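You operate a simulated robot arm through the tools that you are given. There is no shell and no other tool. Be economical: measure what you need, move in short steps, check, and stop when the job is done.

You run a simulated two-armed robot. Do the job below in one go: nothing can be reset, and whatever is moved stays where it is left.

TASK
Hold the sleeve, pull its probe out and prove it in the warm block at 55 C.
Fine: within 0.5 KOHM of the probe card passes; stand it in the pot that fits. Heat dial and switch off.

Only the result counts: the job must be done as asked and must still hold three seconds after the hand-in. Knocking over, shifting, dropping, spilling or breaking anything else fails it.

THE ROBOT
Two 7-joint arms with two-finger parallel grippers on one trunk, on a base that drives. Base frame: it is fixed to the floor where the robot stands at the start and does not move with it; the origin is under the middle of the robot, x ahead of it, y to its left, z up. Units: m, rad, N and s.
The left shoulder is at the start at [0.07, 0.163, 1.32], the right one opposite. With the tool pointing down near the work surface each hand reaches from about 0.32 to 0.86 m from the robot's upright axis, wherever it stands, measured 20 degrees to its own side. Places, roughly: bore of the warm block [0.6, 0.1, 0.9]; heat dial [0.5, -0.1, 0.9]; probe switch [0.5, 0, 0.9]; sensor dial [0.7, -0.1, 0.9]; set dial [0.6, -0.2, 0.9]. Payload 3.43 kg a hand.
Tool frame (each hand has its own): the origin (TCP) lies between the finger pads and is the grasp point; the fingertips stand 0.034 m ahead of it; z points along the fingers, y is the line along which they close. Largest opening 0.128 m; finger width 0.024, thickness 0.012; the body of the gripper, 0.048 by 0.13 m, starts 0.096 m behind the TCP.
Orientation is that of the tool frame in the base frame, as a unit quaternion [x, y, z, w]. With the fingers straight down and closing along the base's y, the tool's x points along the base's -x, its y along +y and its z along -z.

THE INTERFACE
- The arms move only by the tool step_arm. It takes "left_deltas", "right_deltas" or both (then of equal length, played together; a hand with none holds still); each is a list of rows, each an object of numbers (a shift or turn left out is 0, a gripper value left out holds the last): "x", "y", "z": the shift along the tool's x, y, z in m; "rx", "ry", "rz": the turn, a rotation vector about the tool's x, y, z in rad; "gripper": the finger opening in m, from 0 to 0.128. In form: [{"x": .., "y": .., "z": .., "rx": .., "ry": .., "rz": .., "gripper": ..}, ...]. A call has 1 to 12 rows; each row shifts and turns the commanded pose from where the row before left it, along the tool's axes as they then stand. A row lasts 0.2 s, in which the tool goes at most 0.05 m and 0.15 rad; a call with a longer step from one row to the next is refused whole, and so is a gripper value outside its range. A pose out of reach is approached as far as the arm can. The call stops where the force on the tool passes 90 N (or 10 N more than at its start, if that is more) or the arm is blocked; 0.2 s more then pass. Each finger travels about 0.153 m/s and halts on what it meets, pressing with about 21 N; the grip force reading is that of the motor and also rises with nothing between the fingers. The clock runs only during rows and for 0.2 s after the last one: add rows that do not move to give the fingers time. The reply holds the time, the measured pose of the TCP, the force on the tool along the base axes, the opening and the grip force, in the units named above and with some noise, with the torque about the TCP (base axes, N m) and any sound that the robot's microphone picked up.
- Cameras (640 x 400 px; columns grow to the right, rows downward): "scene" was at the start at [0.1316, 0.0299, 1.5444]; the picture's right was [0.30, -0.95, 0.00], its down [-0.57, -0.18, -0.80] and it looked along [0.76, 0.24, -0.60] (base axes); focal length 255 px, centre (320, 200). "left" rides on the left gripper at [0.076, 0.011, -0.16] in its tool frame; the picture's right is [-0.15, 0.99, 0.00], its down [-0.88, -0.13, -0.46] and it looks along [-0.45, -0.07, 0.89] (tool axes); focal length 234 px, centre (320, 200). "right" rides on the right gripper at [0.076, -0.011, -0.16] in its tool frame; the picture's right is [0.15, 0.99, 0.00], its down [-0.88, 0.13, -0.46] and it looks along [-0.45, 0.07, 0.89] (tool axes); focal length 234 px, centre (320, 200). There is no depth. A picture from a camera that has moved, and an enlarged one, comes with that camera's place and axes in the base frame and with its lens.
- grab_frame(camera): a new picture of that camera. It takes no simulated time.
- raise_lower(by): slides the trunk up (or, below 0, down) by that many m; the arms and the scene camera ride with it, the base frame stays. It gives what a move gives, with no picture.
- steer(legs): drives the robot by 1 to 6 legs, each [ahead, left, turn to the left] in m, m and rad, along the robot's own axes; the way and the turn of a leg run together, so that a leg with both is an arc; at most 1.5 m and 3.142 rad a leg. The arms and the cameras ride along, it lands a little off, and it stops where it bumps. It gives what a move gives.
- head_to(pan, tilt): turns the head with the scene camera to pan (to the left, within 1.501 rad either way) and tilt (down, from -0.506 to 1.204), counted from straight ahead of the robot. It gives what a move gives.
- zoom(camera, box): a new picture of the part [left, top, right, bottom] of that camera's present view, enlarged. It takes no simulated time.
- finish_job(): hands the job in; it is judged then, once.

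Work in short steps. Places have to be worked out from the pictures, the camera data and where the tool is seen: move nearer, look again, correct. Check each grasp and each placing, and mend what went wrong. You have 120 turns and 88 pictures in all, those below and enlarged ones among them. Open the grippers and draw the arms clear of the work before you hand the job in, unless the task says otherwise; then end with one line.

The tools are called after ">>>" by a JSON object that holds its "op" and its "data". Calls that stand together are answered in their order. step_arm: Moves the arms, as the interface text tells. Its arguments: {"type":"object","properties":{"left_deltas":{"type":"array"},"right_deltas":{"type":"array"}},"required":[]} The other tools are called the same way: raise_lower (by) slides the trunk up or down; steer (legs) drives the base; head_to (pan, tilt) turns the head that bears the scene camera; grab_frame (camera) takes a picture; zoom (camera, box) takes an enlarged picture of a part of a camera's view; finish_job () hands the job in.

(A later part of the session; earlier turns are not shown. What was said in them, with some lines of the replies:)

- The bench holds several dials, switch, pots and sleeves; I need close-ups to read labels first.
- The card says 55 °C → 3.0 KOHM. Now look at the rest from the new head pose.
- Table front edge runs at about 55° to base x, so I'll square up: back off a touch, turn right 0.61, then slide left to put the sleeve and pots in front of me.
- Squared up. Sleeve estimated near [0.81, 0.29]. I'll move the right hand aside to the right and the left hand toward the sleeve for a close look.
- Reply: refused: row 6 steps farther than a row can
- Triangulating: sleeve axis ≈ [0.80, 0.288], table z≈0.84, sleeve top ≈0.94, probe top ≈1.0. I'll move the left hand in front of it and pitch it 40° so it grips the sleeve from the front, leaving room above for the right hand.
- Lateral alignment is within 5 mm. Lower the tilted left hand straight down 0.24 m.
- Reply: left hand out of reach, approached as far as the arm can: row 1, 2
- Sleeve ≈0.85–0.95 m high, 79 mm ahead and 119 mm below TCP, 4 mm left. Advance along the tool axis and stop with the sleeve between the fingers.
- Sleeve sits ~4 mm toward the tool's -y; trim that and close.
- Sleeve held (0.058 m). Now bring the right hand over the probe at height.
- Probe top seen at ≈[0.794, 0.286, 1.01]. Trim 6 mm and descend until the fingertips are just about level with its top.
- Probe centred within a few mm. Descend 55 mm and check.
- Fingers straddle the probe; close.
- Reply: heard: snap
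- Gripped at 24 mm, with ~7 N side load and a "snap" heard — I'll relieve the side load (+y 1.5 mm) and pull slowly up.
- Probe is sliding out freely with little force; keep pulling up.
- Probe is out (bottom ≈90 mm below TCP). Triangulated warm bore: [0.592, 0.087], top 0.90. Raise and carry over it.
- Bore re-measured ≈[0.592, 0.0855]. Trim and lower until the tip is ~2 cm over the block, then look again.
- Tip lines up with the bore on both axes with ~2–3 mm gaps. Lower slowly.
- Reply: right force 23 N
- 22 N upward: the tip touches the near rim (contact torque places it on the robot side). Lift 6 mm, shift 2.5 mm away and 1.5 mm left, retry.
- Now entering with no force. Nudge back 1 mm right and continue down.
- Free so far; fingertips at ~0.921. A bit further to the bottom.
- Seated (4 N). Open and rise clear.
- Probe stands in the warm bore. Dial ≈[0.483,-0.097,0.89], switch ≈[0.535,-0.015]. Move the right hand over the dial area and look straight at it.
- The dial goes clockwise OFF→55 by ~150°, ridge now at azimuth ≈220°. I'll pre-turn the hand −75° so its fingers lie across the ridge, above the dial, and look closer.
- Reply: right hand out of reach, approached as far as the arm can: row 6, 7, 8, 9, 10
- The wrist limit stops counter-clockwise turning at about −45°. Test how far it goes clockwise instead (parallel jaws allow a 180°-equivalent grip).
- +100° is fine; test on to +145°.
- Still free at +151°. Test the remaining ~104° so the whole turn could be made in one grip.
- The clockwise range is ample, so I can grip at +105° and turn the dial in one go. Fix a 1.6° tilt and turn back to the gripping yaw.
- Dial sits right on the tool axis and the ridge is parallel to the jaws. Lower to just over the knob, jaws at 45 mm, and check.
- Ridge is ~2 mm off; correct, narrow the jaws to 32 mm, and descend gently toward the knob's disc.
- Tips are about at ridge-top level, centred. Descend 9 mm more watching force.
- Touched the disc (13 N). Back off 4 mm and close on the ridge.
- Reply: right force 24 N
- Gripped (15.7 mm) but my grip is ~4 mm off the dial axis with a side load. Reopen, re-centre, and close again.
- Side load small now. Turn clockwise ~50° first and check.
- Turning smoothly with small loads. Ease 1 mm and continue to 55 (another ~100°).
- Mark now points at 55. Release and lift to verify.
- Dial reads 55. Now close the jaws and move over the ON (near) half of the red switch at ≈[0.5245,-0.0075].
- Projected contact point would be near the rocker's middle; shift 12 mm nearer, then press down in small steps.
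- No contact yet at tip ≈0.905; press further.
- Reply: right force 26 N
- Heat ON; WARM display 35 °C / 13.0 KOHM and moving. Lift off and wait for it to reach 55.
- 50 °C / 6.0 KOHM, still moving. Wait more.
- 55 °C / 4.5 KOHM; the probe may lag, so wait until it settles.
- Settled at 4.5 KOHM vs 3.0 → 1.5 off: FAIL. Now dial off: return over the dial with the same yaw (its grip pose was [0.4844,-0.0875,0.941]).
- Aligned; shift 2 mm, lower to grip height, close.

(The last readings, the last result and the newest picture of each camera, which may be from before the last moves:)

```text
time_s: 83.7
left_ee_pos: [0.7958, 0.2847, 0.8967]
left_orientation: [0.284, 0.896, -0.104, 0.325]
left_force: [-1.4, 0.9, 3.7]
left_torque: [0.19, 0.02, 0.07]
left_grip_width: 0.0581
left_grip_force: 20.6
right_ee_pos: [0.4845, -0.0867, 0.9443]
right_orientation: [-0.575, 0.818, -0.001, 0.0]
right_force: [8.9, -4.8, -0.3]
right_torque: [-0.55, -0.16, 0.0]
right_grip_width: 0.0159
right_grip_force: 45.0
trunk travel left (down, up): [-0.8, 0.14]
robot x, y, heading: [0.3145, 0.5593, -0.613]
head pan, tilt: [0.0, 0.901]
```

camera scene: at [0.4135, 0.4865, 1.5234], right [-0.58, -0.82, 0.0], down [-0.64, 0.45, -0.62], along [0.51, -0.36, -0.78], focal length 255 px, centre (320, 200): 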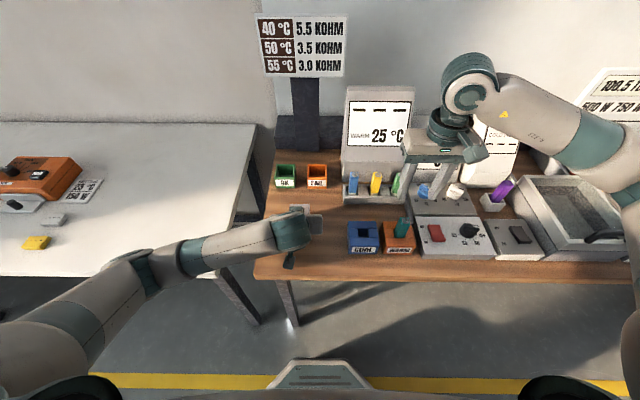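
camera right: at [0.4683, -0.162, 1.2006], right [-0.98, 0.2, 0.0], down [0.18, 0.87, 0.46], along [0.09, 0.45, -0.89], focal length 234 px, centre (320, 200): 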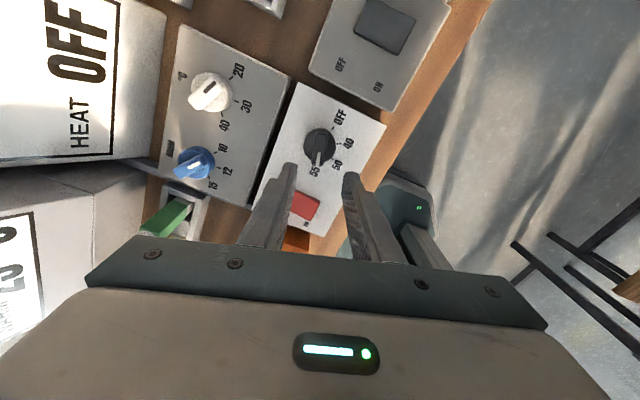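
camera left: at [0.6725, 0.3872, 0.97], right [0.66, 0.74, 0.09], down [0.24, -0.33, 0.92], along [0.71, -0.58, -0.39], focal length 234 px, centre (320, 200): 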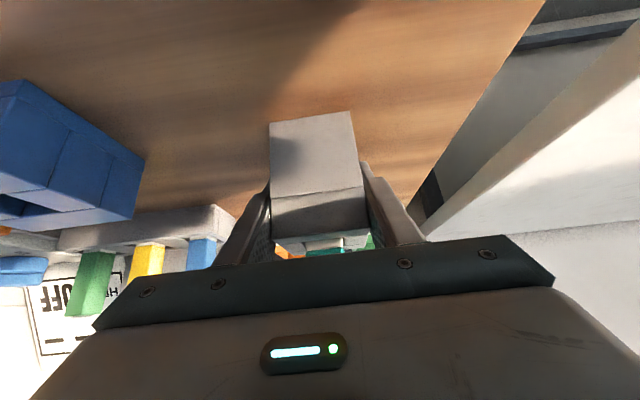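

Gripped, 10 N side load. Ease 1 mm and turn counter-clockwise 149°.

>>> {"op": "step_arm", "data": {"right_deltas": [{"y": -0.001}, {"rz": -0.1445}, {"rz": -0.1445}, {"rz": -0.1445}, {"rz": -0.1445}, {"rz": -0.1445}, {"rz": -0.1445}, {"rz": -0.1445}, {"rz": -0.1445}, {"rz": -0.1445}, {}]}}

>>> {"op": "step_arm", "data": {"right_deltas": [{"rz": -0.1445}, {"rz": -0.1445}, {"rz": -0.1445}, {"rz": -0.1445}, {"rz": -0.1445}, {"rz": -0.1445}, {"rz": -0.1445}, {"rz": -0.1445}, {"rz": -0.1445}, {}]}}

```text
time_s: 86.1
left_ee_pos: [0.7952, 0.2871, 0.8971]
left_orientation: [0.285, 0.895, -0.104, 0.326]
left_force: [-0.2, 0.7, -0.3]
left_torque: [0.0, -0.03, 0.02]
left_grip_width: 0.0578
left_grip_force: 20.7
right_ee_pos: [0.484, -0.0854, 0.9445]
right_orientation: [0.953, -0.303, 0.0, 0.0]
right_force: [-1.0, -12.0, 17.2]
right_torque: [0.01, 0.5, 0.01]
right_grip_width: 0.0159
right_grip_force: 44.9
trunk travel left (down, up): [-0.8, 0.14]
robot x, y, heading: [0.3088, 0.5555, -0.62]
head pan, tilt: [0.0, 0.901]
```

```text
time_s: 88.3
left_ee_pos: [0.7953, 0.2858, 0.8969]
left_orientation: [0.284, 0.895, -0.104, 0.327]
left_force: [0.2, 0.1, -0.1]
left_torque: [0.02, 0.03, -0.01]
left_grip_width: 0.058
left_grip_force: 21.3
right_ee_pos: [0.485, -0.0864, 0.9442]
right_orientation: [0.942, 0.335, 0.0, 0.001]
right_force: [-1.2, -16.1, 21.0]
right_torque: [0.07, -0.51, -0.15]
right_grip_width: 0.0157
right_grip_force: 45.5
trunk travel left (down, up): [-0.8, 0.14]
robot x, y, heading: [0.3133, 0.5572, -0.619]
head pan, tilt: [0.0, 0.901]
```

Back at the OFF angle. Release, lift and verify.

>>> {"op": "step_arm", "data": {"right_deltas": [{"gripper": 0.03}, {"gripper": 0.04}, {"z": -0.02}, {"z": -0.035}, {"z": -0.035}, {}]}}

>>> {"op": "zoom", "data": {"camera": "right", "box": [220, 0, 420, 220]}}

```text
time_s: 89.7
left_ee_pos: [0.7966, 0.2856, 0.896]
left_orientation: [0.284, 0.895, -0.103, 0.327]
left_force: [-0.3, 0.4, -0.1]
left_torque: [0.07, -0.07, -0.01]
left_grip_width: 0.0578
left_grip_force: 21.0
right_ee_pos: [0.485, -0.0865, 1.0324]
right_orientation: [0.942, 0.335, 0.0, 0.0]
right_force: [0.0, 0.1, -0.7]
right_torque: [0.01, -0.01, 0.02]
right_grip_width: 0.04
right_grip_force: 0.1
trunk travel left (down, up): [-0.8, 0.14]
robot x, y, heading: [0.31, 0.5571, -0.618]
head pan, tilt: [0.0, 0.901]
```

```text
1.82 times, centred on (320, 110) of right
camera zoom: at [0.5351, -0.0303, 1.1919], right [0.74, -0.68, 0.0], down [-0.6, -0.66, 0.46], along [-0.31, -0.34, -0.89], focal length 426 px, centre (320, 364)
```

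zoom: 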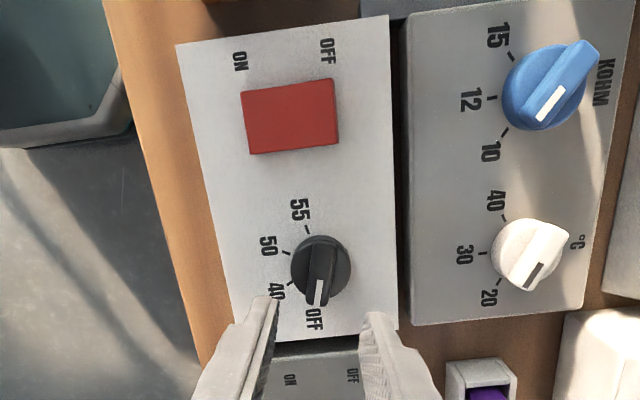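

Dial at OFF. Close jaws, move over the OFF half of the switch and press.

>>> {"op": "step_arm", "data": {"right_deltas": [{"x": 0.0453, "y": -0.0095, "gripper": 0.0}, {"x": 0.0452, "y": -0.0096}, {"z": 0.035}, {"z": 0.03}, {"z": 0.02}, {"z": 0.008}, {}]}}

>>> {"op": "step_arm", "data": {"right_deltas": [{"z": 0.004}, {"z": 0.004}, {}]}}

```text
time_s: 91.3
left_ee_pos: [0.7966, 0.2866, 0.897]
left_orientation: [0.284, 0.896, -0.104, 0.326]
left_force: [-0.5, 0.6, -0.9]
left_torque: [0.08, -0.04, 0.0]
left_grip_width: 0.0578
left_grip_force: 21.3
right_ee_pos: [0.5425, -0.0151, 0.9396]
right_orientation: [0.942, 0.334, 0.0, 0.001]
right_force: [-0.4, -0.5, 0.5]
right_torque: [0.01, -0.02, 0.0]
right_grip_width: 0.0
right_grip_force: 21.1
trunk travel left (down, up): [-0.8, 0.14]
robot x, y, heading: [0.314, 0.5571, -0.615]
head pan, tilt: [0.0, 0.901]
```

```text
time_s: 92.1
left_ee_pos: [0.7961, 0.2865, 0.8974]
left_orientation: [0.285, 0.896, -0.104, 0.326]
left_force: [1.0, 0.3, -0.2]
left_torque: [0.01, 0.0, 0.01]
left_grip_width: 0.0581
left_grip_force: 21.2
right_ee_pos: [0.5444, -0.0141, 0.9324]
right_orientation: [0.942, 0.335, 0.001, 0.002]
right_force: [3.1, -4.2, 12.2]
right_torque: [-0.16, 0.08, 0.04]
right_grip_width: 0.0
right_grip_force: 21.6
trunk travel left (down, up): [-0.8, 0.14]
robot x, y, heading: [0.3141, 0.5531, -0.612]
head pan, tilt: [0.0, 0.901]
```

12 N; press 3 mm more and check the displays.

>>> {"op": "step_arm", "data": {"right_deltas": [{"z": 0.003}, {}]}}

>>> {"op": "zoom", "data": {"camera": "scene", "box": [340, 80, 520, 270]}}

```text
time_s: 92.7
left_ee_pos: [0.7954, 0.287, 0.8981]
left_orientation: [0.284, 0.896, -0.104, 0.326]
left_force: [-0.3, -0.2, 0.4]
left_torque: [0.02, -0.02, -0.03]
left_grip_width: 0.0577
left_grip_force: 20.9
right_ee_pos: [0.5437, -0.0133, 0.9323]
right_orientation: [0.942, 0.335, 0.002, 0.003]
right_force: [3.6, -10.7, 39.1]
right_torque: [-0.3, 0.47, 0.13]
right_grip_width: 0.0001
right_grip_force: 20.5
trunk travel left (down, up): [-0.8, 0.14]
robot x, y, heading: [0.3163, 0.5578, -0.618]
head pan, tilt: [0.0, 0.901]
```

```text
2.11 times, centred on (430, 175) of scene
camera zoom: at [0.4127, 0.4894, 1.5241], right [-0.58, -0.82, 0.0], down [-0.64, 0.45, -0.62], along [0.51, -0.36, -0.78], focal length 537 px, centre (88, 253)
```

zoom: 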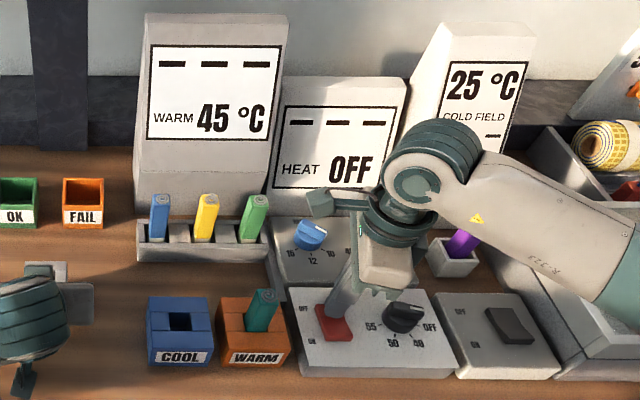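

Switch is off and the block is cooling. Lift, go over the probe, and turn the hand back to neutral yaw.

>>> {"op": "step_arm", "data": {"right_deltas": [{"z": -0.045}, {"z": -0.045}, {"z": -0.045}, {"x": 0.0332, "y": -0.0154, "gripper": 0.06}, {"x": 0.0332, "y": -0.0154}, {"x": 0.0332, "y": -0.0155}, {"rz": -0.1416}, {"rz": -0.1416}, {"rz": -0.1416}, {"rz": -0.1416}, {"rz": -0.1416}]}}

>>> {"op": "step_arm", "data": {"right_deltas": [{"rz": -0.1416}, {"rz": -0.1416}, {"rz": -0.1416}, {"rz": -0.1416}, {"rz": -0.1416}, {"rz": -0.1416}, {"rz": -0.1416}, {"rz": -0.1416}, {}]}}

>>> {"op": "zoom", "data": {"camera": "right", "box": [200, 60, 440, 220]}}

```text
time_s: 95.1
left_ee_pos: [0.7958, 0.2869, 0.8975]
left_orientation: [0.284, 0.896, -0.103, 0.326]
left_force: [0.4, 0.6, 0.9]
left_torque: [0.04, -0.09, -0.03]
left_grip_width: 0.0581
left_grip_force: 20.7
right_ee_pos: [0.5911, 0.0847, 1.0636]
right_orientation: [0.767, 0.642, 0.001, 0.0]
right_force: [-0.5, 0.3, 0.3]
right_torque: [0.0, -0.01, 0.01]
right_grip_width: 0.06
right_grip_force: 0.2
trunk travel left (down, up): [-0.8, 0.14]
robot x, y, heading: [0.3144, 0.5553, -0.618]
head pan, tilt: [0.0, 0.901]
```

```text
time_s: 97.1
left_ee_pos: [0.7955, 0.2863, 0.8968]
left_orientation: [0.285, 0.895, -0.105, 0.326]
left_force: [0.6, 0.9, -0.9]
left_torque: [0.03, -0.1, 0.05]
left_grip_width: 0.058
left_grip_force: 21.1
right_ee_pos: [0.5917, 0.0856, 1.0643]
right_orientation: [0.302, 0.953, 0.0, 0.0]
right_force: [0.3, -0.1, 0.1]
right_torque: [0.0, 0.01, -0.01]
right_grip_width: 0.0599
right_grip_force: 0.0
trunk travel left (down, up): [-0.8, 0.14]
robot x, y, heading: [0.3134, 0.555, -0.614]
head pan, tilt: [0.0, 0.901]
```

```text
2.50 times, centred on (320, 140) of right
camera zoom: at [0.522, 0.1193, 1.2233], right [0.45, 0.89, 0.0], down [0.79, -0.4, 0.46], along [0.41, -0.21, -0.89], focal length 585 px, centre (320, 350)
```

zoom: 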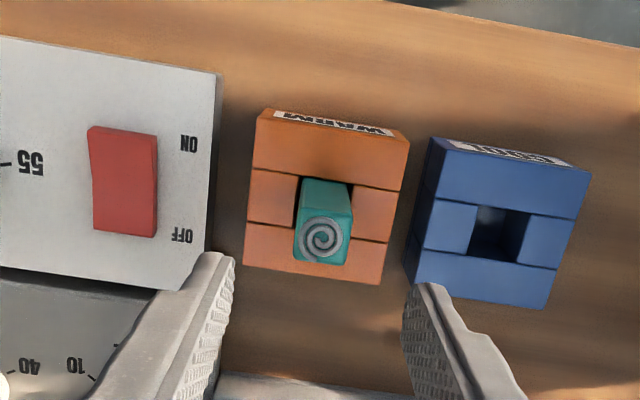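

Probe upright and centred under the hand. Descend and grip it.

>>> {"op": "step_arm", "data": {"right_deltas": [{"z": 0.04}, {"z": 0.04}, {"z": 0.038}, {}, {"gripper": 0.035}, {"gripper": 0.015}, {"gripper": 0.012}, {}]}}

```text
time_s: 98.9
left_ee_pos: [0.7964, 0.2865, 0.8977]
left_orientation: [0.283, 0.896, -0.104, 0.326]
left_force: [-0.1, 0.1, 0.1]
left_torque: [-0.05, -0.04, 0.0]
left_grip_width: 0.0581
left_grip_force: 21.6
right_ee_pos: [0.5907, 0.0856, 0.9451]
right_orientation: [0.304, 0.953, 0.001, 0.0]
right_force: [-0.8, -0.6, 0.1]
right_torque: [0.02, 0.01, 0.01]
right_grip_width: 0.0244
right_grip_force: 20.4
trunk travel left (down, up): [-0.8, 0.14]
robot x, y, heading: [0.3141, 0.5584, -0.613]
head pan, tilt: [0.0, 0.901]
```

Gripped. Lift the probe up clear; at the same time nothing else moves.

>>> {"op": "step_arm", "data": {"right_deltas": [{"z": -0.02}, {"z": -0.03}, {"z": -0.04}, {"z": -0.045}, {"z": -0.045}, {"z": -0.045}, {}]}}

>>> {"op": "step_arm", "data": {"left_deltas": [{"gripper": 0.07}, {"gripper": 0.1}, {"gripper": 0.11}, {"z": -0.03}, {"z": -0.04}, {"z": -0.04}, {"z": -0.04}, {}]}}

>>> {"op": "grab_frame", "data": {"camera": "scene"}}

```text
time_s: 100.5
left_ee_pos: [0.7969, 0.2863, 0.897]
left_orientation: [0.284, 0.896, -0.103, 0.326]
left_force: [-0.7, 1.0, 0.1]
left_torque: [-0.02, -0.06, 0.01]
left_grip_width: 0.0579
left_grip_force: 20.6
right_ee_pos: [0.5913, 0.0856, 1.1709]
right_orientation: [0.304, 0.953, 0.0, 0.0]
right_force: [-0.6, 0.4, 0.0]
right_torque: [0.0, 0.01, -0.03]
right_grip_width: 0.0245
right_grip_force: 21.0
trunk travel left (down, up): [-0.8, 0.14]
robot x, y, heading: [0.3101, 0.5581, -0.615]
head pan, tilt: [0.0, 0.901]
```

```text
time_s: 102.3
left_ee_pos: [0.7253, 0.3493, 1.0068]
left_orientation: [0.285, 0.895, -0.093, 0.329]
left_force: [1.1, 0.3, -0.8]
left_torque: [0.0, 0.02, -0.01]
left_grip_width: 0.11
left_grip_force: 0.1
right_ee_pos: [0.5956, 0.0851, 1.1703]
right_orientation: [0.304, 0.953, -0.001, -0.001]
right_force: [0.2, -0.3, -0.3]
right_torque: [-0.01, 0.06, 0.0]
right_grip_width: 0.0245
right_grip_force: 20.5
trunk travel left (down, up): [-0.8, 0.14]
robot x, y, heading: [0.3163, 0.5586, -0.616]
head pan, tilt: [0.0, 0.901]
```

```text
20 pictures are left
camera scene: at [0.4173, 0.487, 1.5232], right [-0.58, -0.82, 0.0], down [-0.64, 0.45, -0.62], along [0.51, -0.36, -0.79], focal length 255 px, centre (320, 200)
```

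scene: 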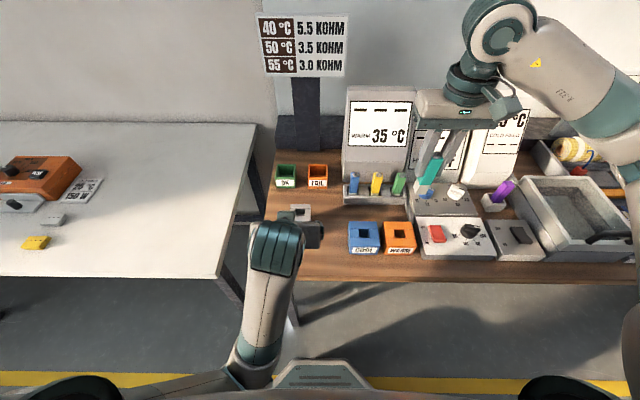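

Left hand free of the sleeve, which stands where it was. Raise the left hand up and to the left.

>>> {"op": "step_arm", "data": {"left_deltas": [{"x": -0.0258, "z": -0.0306}, {"x": -0.0258, "z": -0.0306}, {"x": -0.0258, "z": -0.0306, "y": 0.02}, {"x": -0.0258, "z": -0.0306, "y": 0.02}, {"x": -0.0258, "z": -0.0306, "y": 0.02}, {"x": -0.0258, "z": -0.0306, "y": 0.02}, {"y": 0.04, "ry": 0.14}, {"y": 0.04, "ry": 0.14}, {"y": 0.03, "ry": 0.14}, {"ry": 0.14}, {"ry": 0.14}, {}]}}

>>> {"op": "grab_frame", "data": {"camera": "scene"}}

```text
time_s: 102.8
left_ee_pos: [0.7596, 0.4004, 1.0071]
left_orientation: [0.313, 0.883, 0.008, 0.35]
left_force: [-0.2, -0.3, -0.4]
left_torque: [-0.02, 0.02, 0.0]
left_grip_width: 0.11
left_grip_force: 0.1
left hand out of reach, approached as far as the arm can: row 1, 2
right_ee_pos: [0.5923, 0.0855, 1.1704]
right_orientation: [0.304, 0.953, 0.0, 0.0]
right_force: [-0.8, -0.3, -0.8]
right_torque: [-0.01, 0.02, 0.0]
right_grip_width: 0.0245
right_grip_force: 20.6
trunk travel left (down, up): [-0.8, 0.14]
robot x, y, heading: [0.3137, 0.5506, -0.617]
head pan, tilt: [0.0, 0.901]
stopped in row 2 (left hand): the arm was blocked; the commanded pose is now the measured one
```

```text
19 pictures are left
camera scene: at [0.4142, 0.4871, 1.5234], right [-0.58, -0.82, 0.0], down [-0.64, 0.45, -0.62], along [0.51, -0.36, -0.78], focal length 255 px, centre (320, 200)
```

scene: 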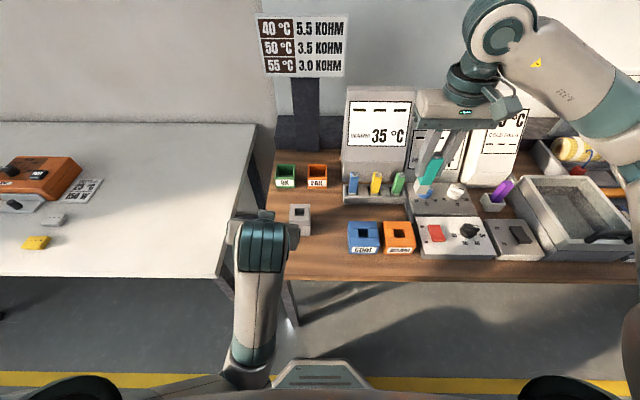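

The left elbow dropped into an awkward pose and the arm got blocked; the sleeve is untouched. Ease the hand left and up in small steps to unwind it.

>>> {"op": "step_arm", "data": {"left_deltas": [{"x": -0.007, "y": 0.0436, "z": -0.0074}, {"x": -0.007, "y": 0.0436, "z": -0.0074}, {"x": -0.007, "y": 0.0436, "z": -0.0074}, {}]}}

```text
time_s: 104.0
left_ee_pos: [0.876, 0.4796, 1.0369]
left_orientation: [0.319, 0.879, 0.049, 0.35]
left_force: [-0.3, -0.9, -0.5]
left_torque: [0.0, -0.01, 0.01]
left_grip_width: 0.1099
left_grip_force: 0.0
left hand out of reach, approached as far as the arm can: row 1, 2, 3
right_ee_pos: [0.5907, 0.0853, 1.1703]
right_orientation: [0.304, 0.953, 0.0, 0.0]
right_force: [1.0, -0.2, -0.1]
right_torque: [0.0, 0.02, -0.01]
right_grip_width: 0.0246
right_grip_force: 21.2
trunk travel left (down, up): [-0.8, 0.14]
robot x, y, heading: [0.3171, 0.5574, -0.619]
head pan, tilt: [0.0, 0.901]
stopped in row 4 (left hand): the arm was blocked; the commanded pose is now the measured one
```

>>> {"op": "grab_frame", "data": {"camera": "scene"}}

```text
18 pictures are left
camera scene: at [0.4137, 0.4867, 1.5234], right [-0.58, -0.82, 0.0], down [-0.64, 0.45, -0.62], along [0.51, -0.36, -0.78], focal length 255 px, centre (320, 200)
```

scene: 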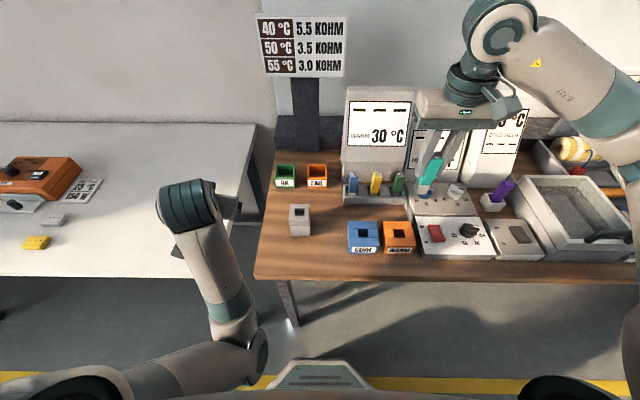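

Left elbow hangs low near the table edge. Raising the trunk lifts everything straight up and clear.

>>> {"op": "raise_lower", "data": {"by": 0.14}}

>>> {"op": "step_arm", "data": {"left_deltas": [{"x": -0.018, "y": 0.007, "z": -0.0227}, {"x": -0.018, "y": 0.007, "z": -0.0227}, {}]}}

```text
time_s: 105.7
left_ee_pos: [0.8756, 0.4784, 1.1777]
left_orientation: [0.319, 0.879, 0.049, 0.35]
left_force: [-0.4, 0.1, 0.0]
left_torque: [0.01, -0.02, 0.0]
left_grip_width: 0.1102
left_grip_force: 0.0
right_ee_pos: [0.5918, 0.0854, 1.3124]
right_orientation: [0.304, 0.953, -0.001, 0.0]
right_force: [-0.1, -0.7, -0.7]
right_torque: [0.0, 0.0, 0.01]
right_grip_width: 0.0245
right_grip_force: 20.7
trunk travel left (down, up): [-0.94, 0.0]
robot x, y, heading: [0.3102, 0.5563, -0.613]
head pan, tilt: [0.0, 0.901]
```

```text
time_s: 106.2
left_ee_pos: [0.9193, 0.5235, 1.2301]
left_orientation: [0.31, 0.867, 0.135, 0.366]
left_force: [0.9, -0.1, -0.4]
left_torque: [0.02, -0.01, 0.02]
left_grip_width: 0.1101
left_grip_force: 0.0
left hand out of reach, approached as far as the arm can: row 1, 2
right_ee_pos: [0.5939, 0.0845, 1.3094]
right_orientation: [0.304, 0.953, 0.001, -0.001]
right_force: [1.1, -0.1, -1.5]
right_torque: [0.03, 0.01, 0.0]
right_grip_width: 0.0243
right_grip_force: 20.9
trunk travel left (down, up): [-0.94, 0.0]
robot x, y, heading: [0.3134, 0.554, -0.613]
head pan, tilt: [0.0, 0.901]
stopped in row 2 (left hand): the arm was blocked; the commanded pose is now the measured one
```

>>> {"op": "grab_frame", "data": {"camera": "scene"}}

```text
17 pictures are left
camera scene: at [0.4152, 0.4851, 1.6632], right [-0.58, -0.82, 0.0], down [-0.64, 0.45, -0.62], along [0.51, -0.36, -0.78], focal length 255 px, centre (320, 200)
```

scene: 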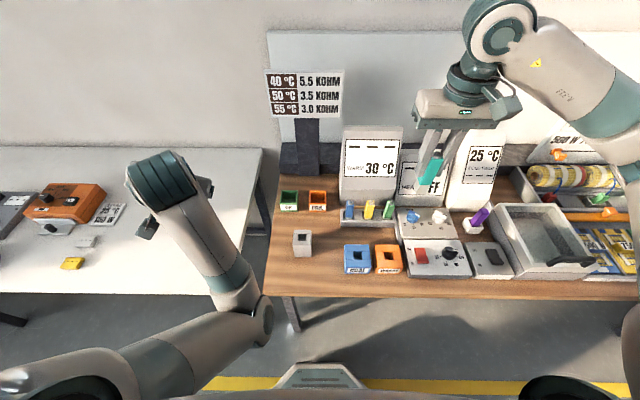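

Left arm is clear. Carry the probe (bottom ≈1.22 m) left then forward to above the FAIL pot, at ≈[0.928, 0.134].

>>> {"op": "step_arm", "data": {"right_deltas": [{"y": 0.039}, {"y": 0.039}, {"y": 0.039}, {"y": 0.039}, {"y": 0.039}, {"y": 0.039}, {"x": -0.041}, {"x": -0.041}, {"x": -0.041}, {"x": -0.041}, {"x": -0.041}, {}]}}

>>> {"op": "grab_frame", "data": {"camera": "right"}}

```text
time_s: 108.8
left_ee_pos: [0.9174, 0.5251, 1.2315]
left_orientation: [0.309, 0.867, 0.136, 0.367]
left_force: [0.6, 0.2, -0.1]
left_torque: [0.0, -0.01, -0.01]
left_grip_width: 0.1099
left_grip_force: 0.0
right_ee_pos: [0.894, 0.156, 1.3119]
right_orientation: [0.304, 0.953, -0.001, 0.0]
right_force: [-1.3, -0.5, -0.3]
right_torque: [0.01, -0.03, 0.01]
right_grip_width: 0.0244
right_grip_force: 20.8
trunk travel left (down, up): [-0.94, 0.0]
robot x, y, heading: [0.3123, 0.5543, -0.617]
head pan, tilt: [0.0, 0.901]
```

```text
16 pictures are left
camera right: at [0.8249, 0.1914, 1.4708], right [0.45, 0.89, 0.0], down [0.79, -0.4, 0.46], along [0.41, -0.21, -0.89], focal length 234 px, centre (320, 200)
```

right: 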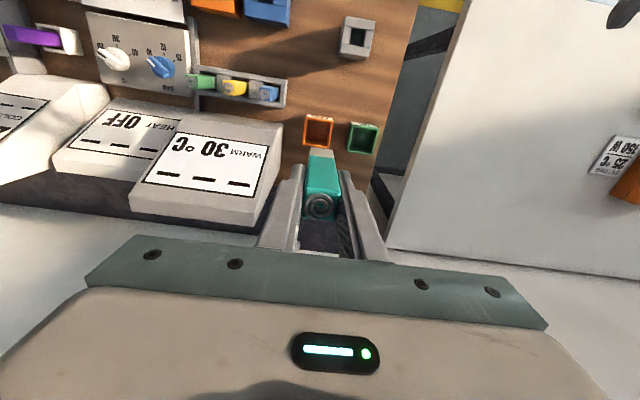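

FAIL pot opening at ≈[0.923, 0.135]. Shift 36 mm forward and descend to probe bottom ≈0.99.

>>> {"op": "step_arm", "data": {"right_deltas": [{"x": -0.036}, {"z": 0.039}, {"z": 0.039}, {"z": 0.039}, {"z": 0.039}, {"z": 0.039}, {"z": 0.037}, {}]}}

>>> {"op": "zoom", "data": {"camera": "right", "box": [220, 60, 420, 230]}}

>>> {"op": "grab_frame", "data": {"camera": "scene"}}

```text
time_s: 110.7
left_ee_pos: [0.9181, 0.5253, 1.2302]
left_orientation: [0.309, 0.867, 0.136, 0.367]
left_force: [-0.1, 1.1, 0.5]
left_torque: [0.0, 0.0, 0.01]
left_grip_width: 0.1103
left_grip_force: 0.0
right_ee_pos: [0.9256, 0.1347, 1.0777]
right_orientation: [0.303, 0.953, 0.0, 0.0]
right_force: [0.2, 0.7, 0.4]
right_torque: [0.01, 0.0, -0.03]
right_grip_width: 0.0243
right_grip_force: 21.4
trunk travel left (down, up): [-0.94, 0.0]
robot x, y, heading: [0.316, 0.5564, -0.609]
head pan, tilt: [0.0, 0.901]
```

```text
2.35 times, centred on (320, 145) of right
camera zoom: at [0.8552, 0.1707, 1.2381], right [0.45, 0.89, 0.0], down [0.79, -0.4, 0.46], along [0.41, -0.21, -0.89], focal length 551 px, centre (320, 329)
```

zoom: 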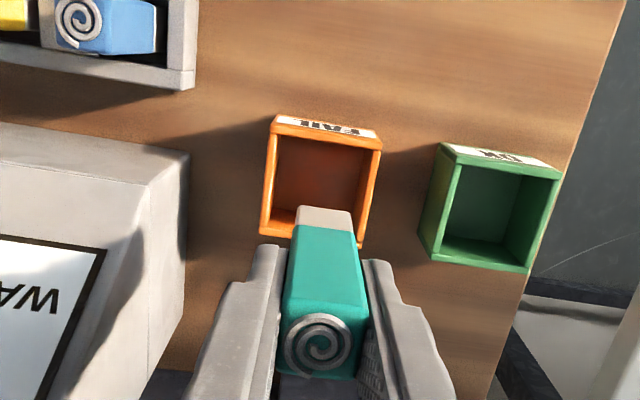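

```text
14 pictures are left
camera scene: at [0.4135, 0.4868, 1.6635], right [-0.58, -0.82, 0.0], down [-0.64, 0.45, -0.62], along [0.51, -0.36, -0.78], focal length 255 px, centre (320, 200)
```

scene: 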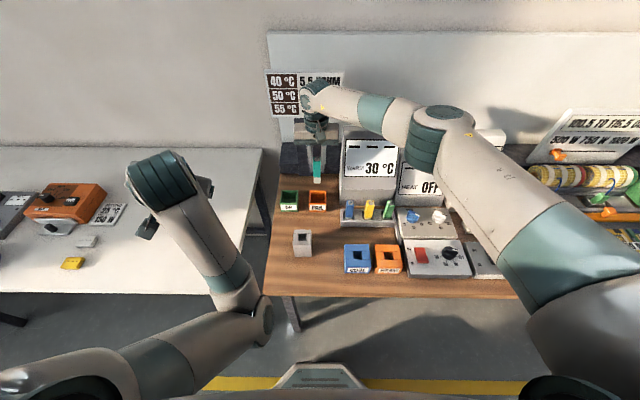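

Pot is centred under the tool axis (60 mm opening for a 24 mm probe). Descend into the pot.

>>> {"op": "step_arm", "data": {"right_deltas": [{"z": 0.03}, {"z": 0.03}, {"z": 0.025}, {"z": 0.015}, {}]}}

>>> {"op": "step_arm", "data": {"right_deltas": [{"z": 0.008}, {"z": 0.006}, {}]}}

```text
time_s: 111.8
left_ee_pos: [0.9182, 0.5238, 1.2311]
left_orientation: [0.309, 0.867, 0.137, 0.366]
left_force: [-0.5, 0.5, -0.3]
left_torque: [-0.05, -0.01, -0.01]
left_grip_width: 0.1102
left_grip_force: 0.1
right_ee_pos: [0.9241, 0.1353, 0.9778]
right_orientation: [0.304, 0.953, 0.0, 0.0]
right_force: [-0.1, 0.2, -0.6]
right_torque: [0.0, 0.0, -0.02]
right_grip_width: 0.0245
right_grip_force: 21.0
trunk travel left (down, up): [-0.94, 0.0]
robot x, y, heading: [0.3112, 0.5551, -0.617]
head pan, tilt: [0.0, 0.901]
```

```text
time_s: 112.7
left_ee_pos: [0.9178, 0.5247, 1.2314]
left_orientation: [0.31, 0.867, 0.137, 0.366]
left_force: [-0.4, -0.1, -0.5]
left_torque: [0.01, -0.02, -0.02]
left_grip_width: 0.1099
left_grip_force: 0.0
right_ee_pos: [0.924, 0.136, 0.9639]
right_orientation: [0.304, 0.953, 0.0, 0.0]
right_force: [-0.6, 0.5, -1.1]
right_torque: [0.01, 0.01, -0.01]
right_grip_width: 0.0247
right_grip_force: 21.5
trunk travel left (down, up): [-0.94, 0.0]
robot x, y, heading: [0.3129, 0.5562, -0.617]
head pan, tilt: [0.0, 0.901]
```

No floor contact yet; continue in small steps.

>>> {"op": "step_arm", "data": {"right_deltas": [{"z": 0.006}, {"z": 0.004}, {}]}}

>>> {"op": "step_arm", "data": {"right_deltas": [{"z": 0.003}, {"z": 0.002}, {}]}}

```text
time_s: 113.5
left_ee_pos: [0.9178, 0.5254, 1.2306]
left_orientation: [0.309, 0.866, 0.137, 0.367]
left_force: [0.6, 0.3, -0.2]
left_torque: [-0.02, -0.01, 0.03]
left_grip_width: 0.1096
left_grip_force: 0.1
right_ee_pos: [0.9238, 0.1366, 0.955]
right_orientation: [0.304, 0.953, 0.0, 0.0]
right_force: [0.0, -0.7, -1.5]
right_torque: [0.0, 0.02, 0.02]
right_grip_width: 0.0243
right_grip_force: 21.5
trunk travel left (down, up): [-0.94, 0.0]
robot x, y, heading: [0.3102, 0.5546, -0.619]
head pan, tilt: [0.0, 0.901]
```

```text
time_s: 114.2
left_ee_pos: [0.9179, 0.525, 1.2296]
left_orientation: [0.311, 0.866, 0.136, 0.366]
left_force: [1.1, -0.5, -0.4]
left_torque: [0.01, 0.01, 0.0]
left_grip_width: 0.1102
left_grip_force: 0.1
right_ee_pos: [0.9245, 0.1367, 0.9489]
right_orientation: [0.304, 0.953, 0.001, 0.0]
right_force: [0.8, -0.5, -1.7]
right_torque: [-0.01, 0.01, -0.02]
right_grip_width: 0.0244
right_grip_force: 20.7
trunk travel left (down, up): [-0.94, 0.0]
robot x, y, heading: [0.3141, 0.5584, -0.614]
head pan, tilt: [0.0, 0.901]
```

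>>> {"op": "step_arm", "data": {"right_deltas": [{"z": 0.003}, {"z": 0.002}, {}]}}

>>> {"op": "zoom", "data": {"camera": "right", "box": [240, 80, 400, 220]}}

>>> {"op": "zoom", "data": {"camera": "scene", "box": [260, 130, 360, 230]}}

```text
time_s: 115.0
left_ee_pos: [0.9183, 0.5243, 1.2305]
left_orientation: [0.31, 0.867, 0.135, 0.366]
left_force: [0.5, -0.3, -0.4]
left_torque: [-0.04, 0.01, -0.01]
left_grip_width: 0.1099
left_grip_force: 0.2
right_ee_pos: [0.9227, 0.1363, 0.9456]
right_orientation: [0.304, 0.953, 0.0, 0.0]
right_force: [-0.2, 0.1, -0.5]
right_torque: [-0.04, 0.02, 0.0]
right_grip_width: 0.0244
right_grip_force: 21.5
trunk travel left (down, up): [-0.94, 0.0]
robot x, y, heading: [0.3106, 0.5582, -0.611]
head pan, tilt: [0.0, 0.901]
```

```text
2.86 times, centred on (320, 150) of right
camera zoom: at [0.854, 0.171, 1.1044], right [0.45, 0.89, 0.0], down [0.79, -0.4, 0.46], along [0.41, -0.21, -0.89], focal length 669 px, centre (320, 343)
```

zoom: 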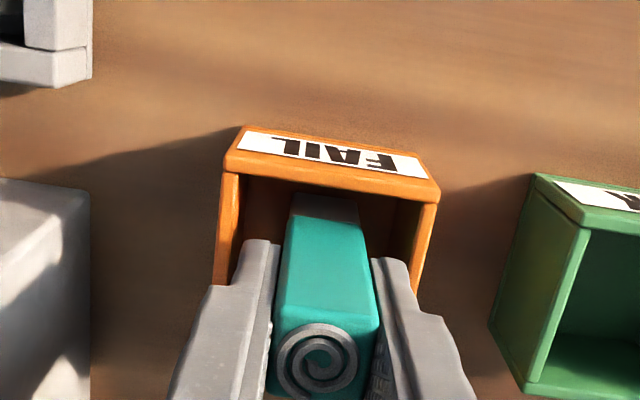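

```text
4.00 times, centred on (310, 180) of scene
camera zoom: at [0.4138, 0.4865, 1.6634], right [-0.58, -0.82, 0.0], down [-0.64, 0.45, -0.62], along [0.51, -0.36, -0.78], focal length 1021 px, centre (360, 280)
```

zoom: 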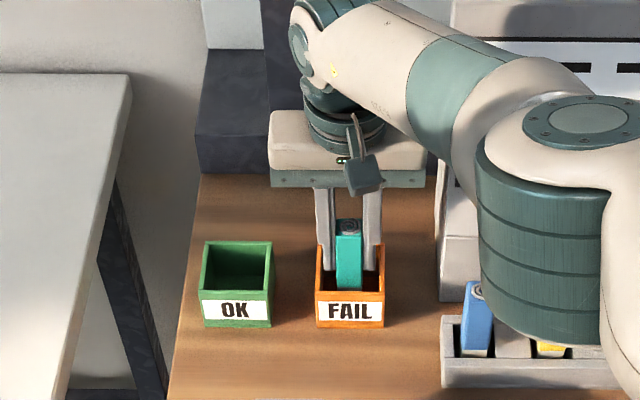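

Centred in the pot, not yet at the floor. Continue gently.

>>> {"op": "step_arm", "data": {"right_deltas": [{"z": 0.003}, {"z": 0.002}, {}]}}

>>> {"op": "step_arm", "data": {"right_deltas": [{"z": 0.002}, {"z": 0.002}, {}]}}

```text
time_s: 115.8
left_ee_pos: [0.9176, 0.525, 1.2298]
left_orientation: [0.31, 0.867, 0.135, 0.366]
left_force: [-0.9, 0.7, -0.3]
left_torque: [-0.01, -0.05, -0.02]
left_grip_width: 0.1099
left_grip_force: 0.0
right_ee_pos: [0.921, 0.1366, 0.9401]
right_orientation: [0.304, 0.953, 0.001, 0.0]
right_force: [0.9, -0.1, -0.4]
right_torque: [-0.02, -0.03, -0.02]
right_grip_width: 0.0244
right_grip_force: 21.2
trunk travel left (down, up): [-0.94, 0.0]
robot x, y, heading: [0.3109, 0.5541, -0.618]
head pan, tilt: [0.0, 0.901]
```

```text
time_s: 116.7
left_ee_pos: [0.918, 0.5258, 1.2302]
left_orientation: [0.31, 0.867, 0.136, 0.367]
left_force: [-0.3, -0.1, -0.3]
left_torque: [0.02, 0.03, 0.01]
left_grip_width: 0.1098
left_grip_force: 0.1
right_ee_pos: [0.9205, 0.1365, 0.9378]
right_orientation: [0.304, 0.953, 0.0, 0.0]
right_force: [-0.2, 0.3, 0.3]
right_torque: [-0.05, -0.03, -0.03]
right_grip_width: 0.0246
right_grip_force: 21.3
right hand out of reach, approached as far as the arm can: row 1
trunk travel left (down, up): [-0.94, 0.0]
robot x, y, heading: [0.3134, 0.5564, -0.617]
head pan, tilt: [0.0, 0.901]
```

The arm's at its reach limit with the trunk up; use the trunk itself for the final few mm down.

>>> {"op": "raise_lower", "data": {"by": -0.004}}

```text
time_s: 117.2
left_ee_pos: [0.9154, 0.526, 1.2273]
left_orientation: [0.309, 0.867, 0.136, 0.368]
left_force: [0.1, -0.7, -0.3]
left_torque: [-0.03, 0.01, -0.02]
left_grip_width: 0.11
left_grip_force: 0.1
right_ee_pos: [0.9211, 0.1385, 0.9378]
right_orientation: [0.305, 0.952, 0.0, 0.003]
right_force: [0.4, -2.3, 22.5]
right_torque: [-0.05, 0.09, 0.0]
right_grip_width: 0.0248
right_grip_force: 21.0
trunk travel left (down, up): [-0.936, 0.004]
robot x, y, heading: [0.3121, 0.5562, -0.617]
head pan, tilt: [0.0, 0.901]
```

Floor contact (22 N). Relieve slightly, then open just to 29 mm so the fingers don't push the pot, and rise.

>>> {"op": "raise_lower", "data": {"by": 0.002}}

>>> {"op": "step_arm", "data": {"right_deltas": [{"gripper": 0.029}, {}, {}]}}

>>> {"op": "zoom", "data": {"camera": "right", "box": [240, 80, 400, 220]}}

```text
time_s: 117.7
left_ee_pos: [0.9174, 0.5265, 1.2294]
left_orientation: [0.31, 0.867, 0.136, 0.367]
left_force: [-0.4, 0.4, 0.3]
left_torque: [-0.02, 0.02, 0.01]
left_grip_width: 0.1099
left_grip_force: 0.0
right_ee_pos: [0.9207, 0.1358, 0.9373]
right_orientation: [0.305, 0.952, 0.0, 0.002]
right_force: [5.8, -3.2, 17.7]
right_torque: [-0.25, -0.37, 0.01]
right_grip_width: 0.0247
right_grip_force: 20.8
trunk travel left (down, up): [-0.938, 0.002]
robot x, y, heading: [0.3112, 0.5535, -0.617]
head pan, tilt: [0.0, 0.901]
```

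```text
time_s: 118.5
left_ee_pos: [0.9178, 0.5253, 1.2292]
left_orientation: [0.31, 0.867, 0.135, 0.366]
left_force: [-0.1, 0.1, 0.9]
left_torque: [0.01, 0.01, -0.01]
left_grip_width: 0.1102
left_grip_force: 0.1
right_ee_pos: [0.9203, 0.1368, 0.9352]
right_orientation: [0.304, 0.953, 0.0, 0.0]
right_force: [0.6, -0.6, -0.6]
right_torque: [-0.01, 0.03, -0.02]
right_grip_width: 0.0292
right_grip_force: 0.1
trunk travel left (down, up): [-0.938, 0.002]
robot x, y, heading: [0.3137, 0.5576, -0.614]
head pan, tilt: [0.0, 0.901]
```

```text
2.86 times, centred on (320, 150) of right
camera zoom: at [0.8514, 0.1713, 1.095], right [0.45, 0.89, 0.0], down [0.79, -0.4, 0.46], along [0.41, -0.21, -0.89], focal length 669 px, centre (320, 343)
```

zoom: 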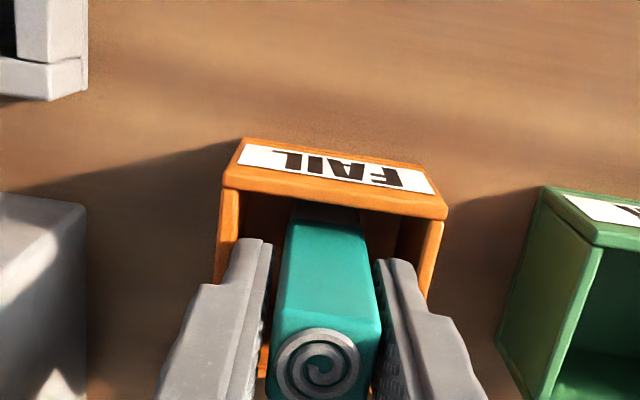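

Probe stands free between the fingers. Rise straight up.

>>> {"op": "step_arm", "data": {"right_deltas": [{"z": -0.015}, {"z": -0.02}, {"z": -0.03}, {"z": -0.04}, {"z": -0.04}, {"z": -0.04}, {"z": -0.04}, {"z": -0.04}, {"z": -0.04}, {}]}}

>>> {"op": "grab_frame", "data": {"camera": "right"}}

```text
time_s: 120.7
left_ee_pos: [0.9186, 0.5249, 1.2282]
left_orientation: [0.309, 0.867, 0.137, 0.367]
left_force: [1.1, 0.0, -0.6]
left_torque: [-0.03, 0.0, -0.01]
left_grip_width: 0.1099
left_grip_force: 0.0
right_ee_pos: [0.9199, 0.137, 1.2405]
right_orientation: [0.305, 0.952, 0.0, 0.0]
right_force: [0.8, 0.5, 0.4]
right_torque: [-0.01, 0.0, -0.02]
right_grip_width: 0.0291
right_grip_force: 0.1
trunk travel left (down, up): [-0.938, 0.002]
robot x, y, heading: [0.3096, 0.5589, -0.616]
head pan, tilt: [0.0, 0.901]
```

```text
10 pictures are left
camera right: at [0.8507, 0.1717, 1.4], right [0.45, 0.89, 0.0], down [0.79, -0.4, 0.46], along [0.41, -0.21, -0.89], focal length 234 px, centre (320, 200)
```

right: 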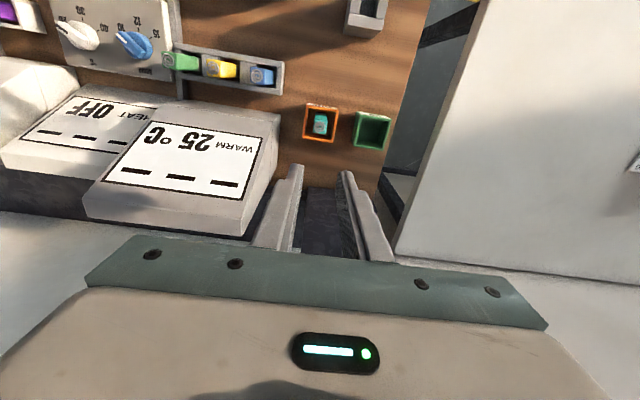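

Probe stands upright in FAIL, block back to 25 °C. Draw the right hand back toward the robot, open it, and check the whole scene.

>>> {"op": "step_arm", "data": {"right_deltas": [{"z": -0.03}, {"x": 0.04, "gripper": 0.1}, {"x": 0.04}, {"x": 0.04}, {"x": 0.04}, {"x": 0.04}, {"x": 0.04}, {"y": -0.04}, {"y": -0.04}, {"y": -0.04}, {}]}}

>>> {"op": "grab_frame", "data": {"camera": "scene"}}

>>> {"op": "zoom", "data": {"camera": "scene", "box": [270, 120, 510, 290]}}

```text
time_s: 123.1
left_ee_pos: [0.9177, 0.5242, 1.2286]
left_orientation: [0.309, 0.867, 0.136, 0.366]
left_force: [0.1, -0.2, -0.1]
left_torque: [-0.02, 0.01, 0.0]
left_grip_width: 0.1103
left_grip_force: 0.0
right_ee_pos: [0.6559, 0.1785, 1.2705]
right_orientation: [0.304, 0.953, 0.0, 0.0]
right_force: [0.0, 0.3, -0.3]
right_torque: [-0.02, 0.03, -0.04]
right_grip_width: 0.0998
right_grip_force: 0.0
trunk travel left (down, up): [-0.938, 0.002]
robot x, y, heading: [0.3106, 0.5576, -0.616]
head pan, tilt: [0.0, 0.901]
```

```text
9 pictures are left
camera scene: at [0.4144, 0.4873, 1.6614], right [-0.58, -0.82, 0.0], down [-0.64, 0.45, -0.62], along [0.51, -0.36, -0.78], focal length 255 px, centre (320, 200)
```

scene: 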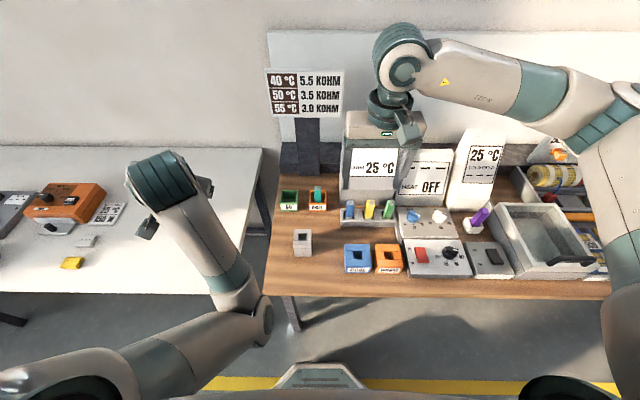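

```text
2.35 times, centred on (390, 205) of scene
camera zoom: at [0.4144, 0.4873, 1.6614], right [-0.58, -0.82, 0.0], down [-0.64, 0.45, -0.62], along [0.51, -0.36, -0.78], focal length 601 px, centre (155, 188)
```

zoom: 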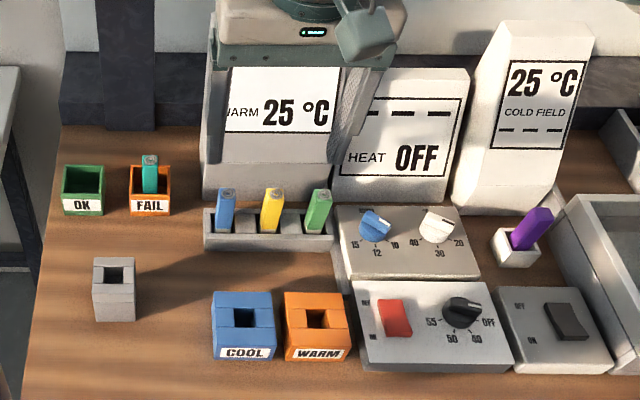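

Everything checks out: the probe stands in FAIL, the sleeve is upright, the dial and switch are off, and both hands are open and clear. Handing in.

>>> {"op": "finish_job", "data": {}}

```text
The job is handed in.
```

The probe read 4.5 KOHM at 55 °C against 3.0 KOHM on the card, 1.5 off and outside the 0.5 limit, so it failed and is standing in the FAIL pot. The heat dial and the switch are off.
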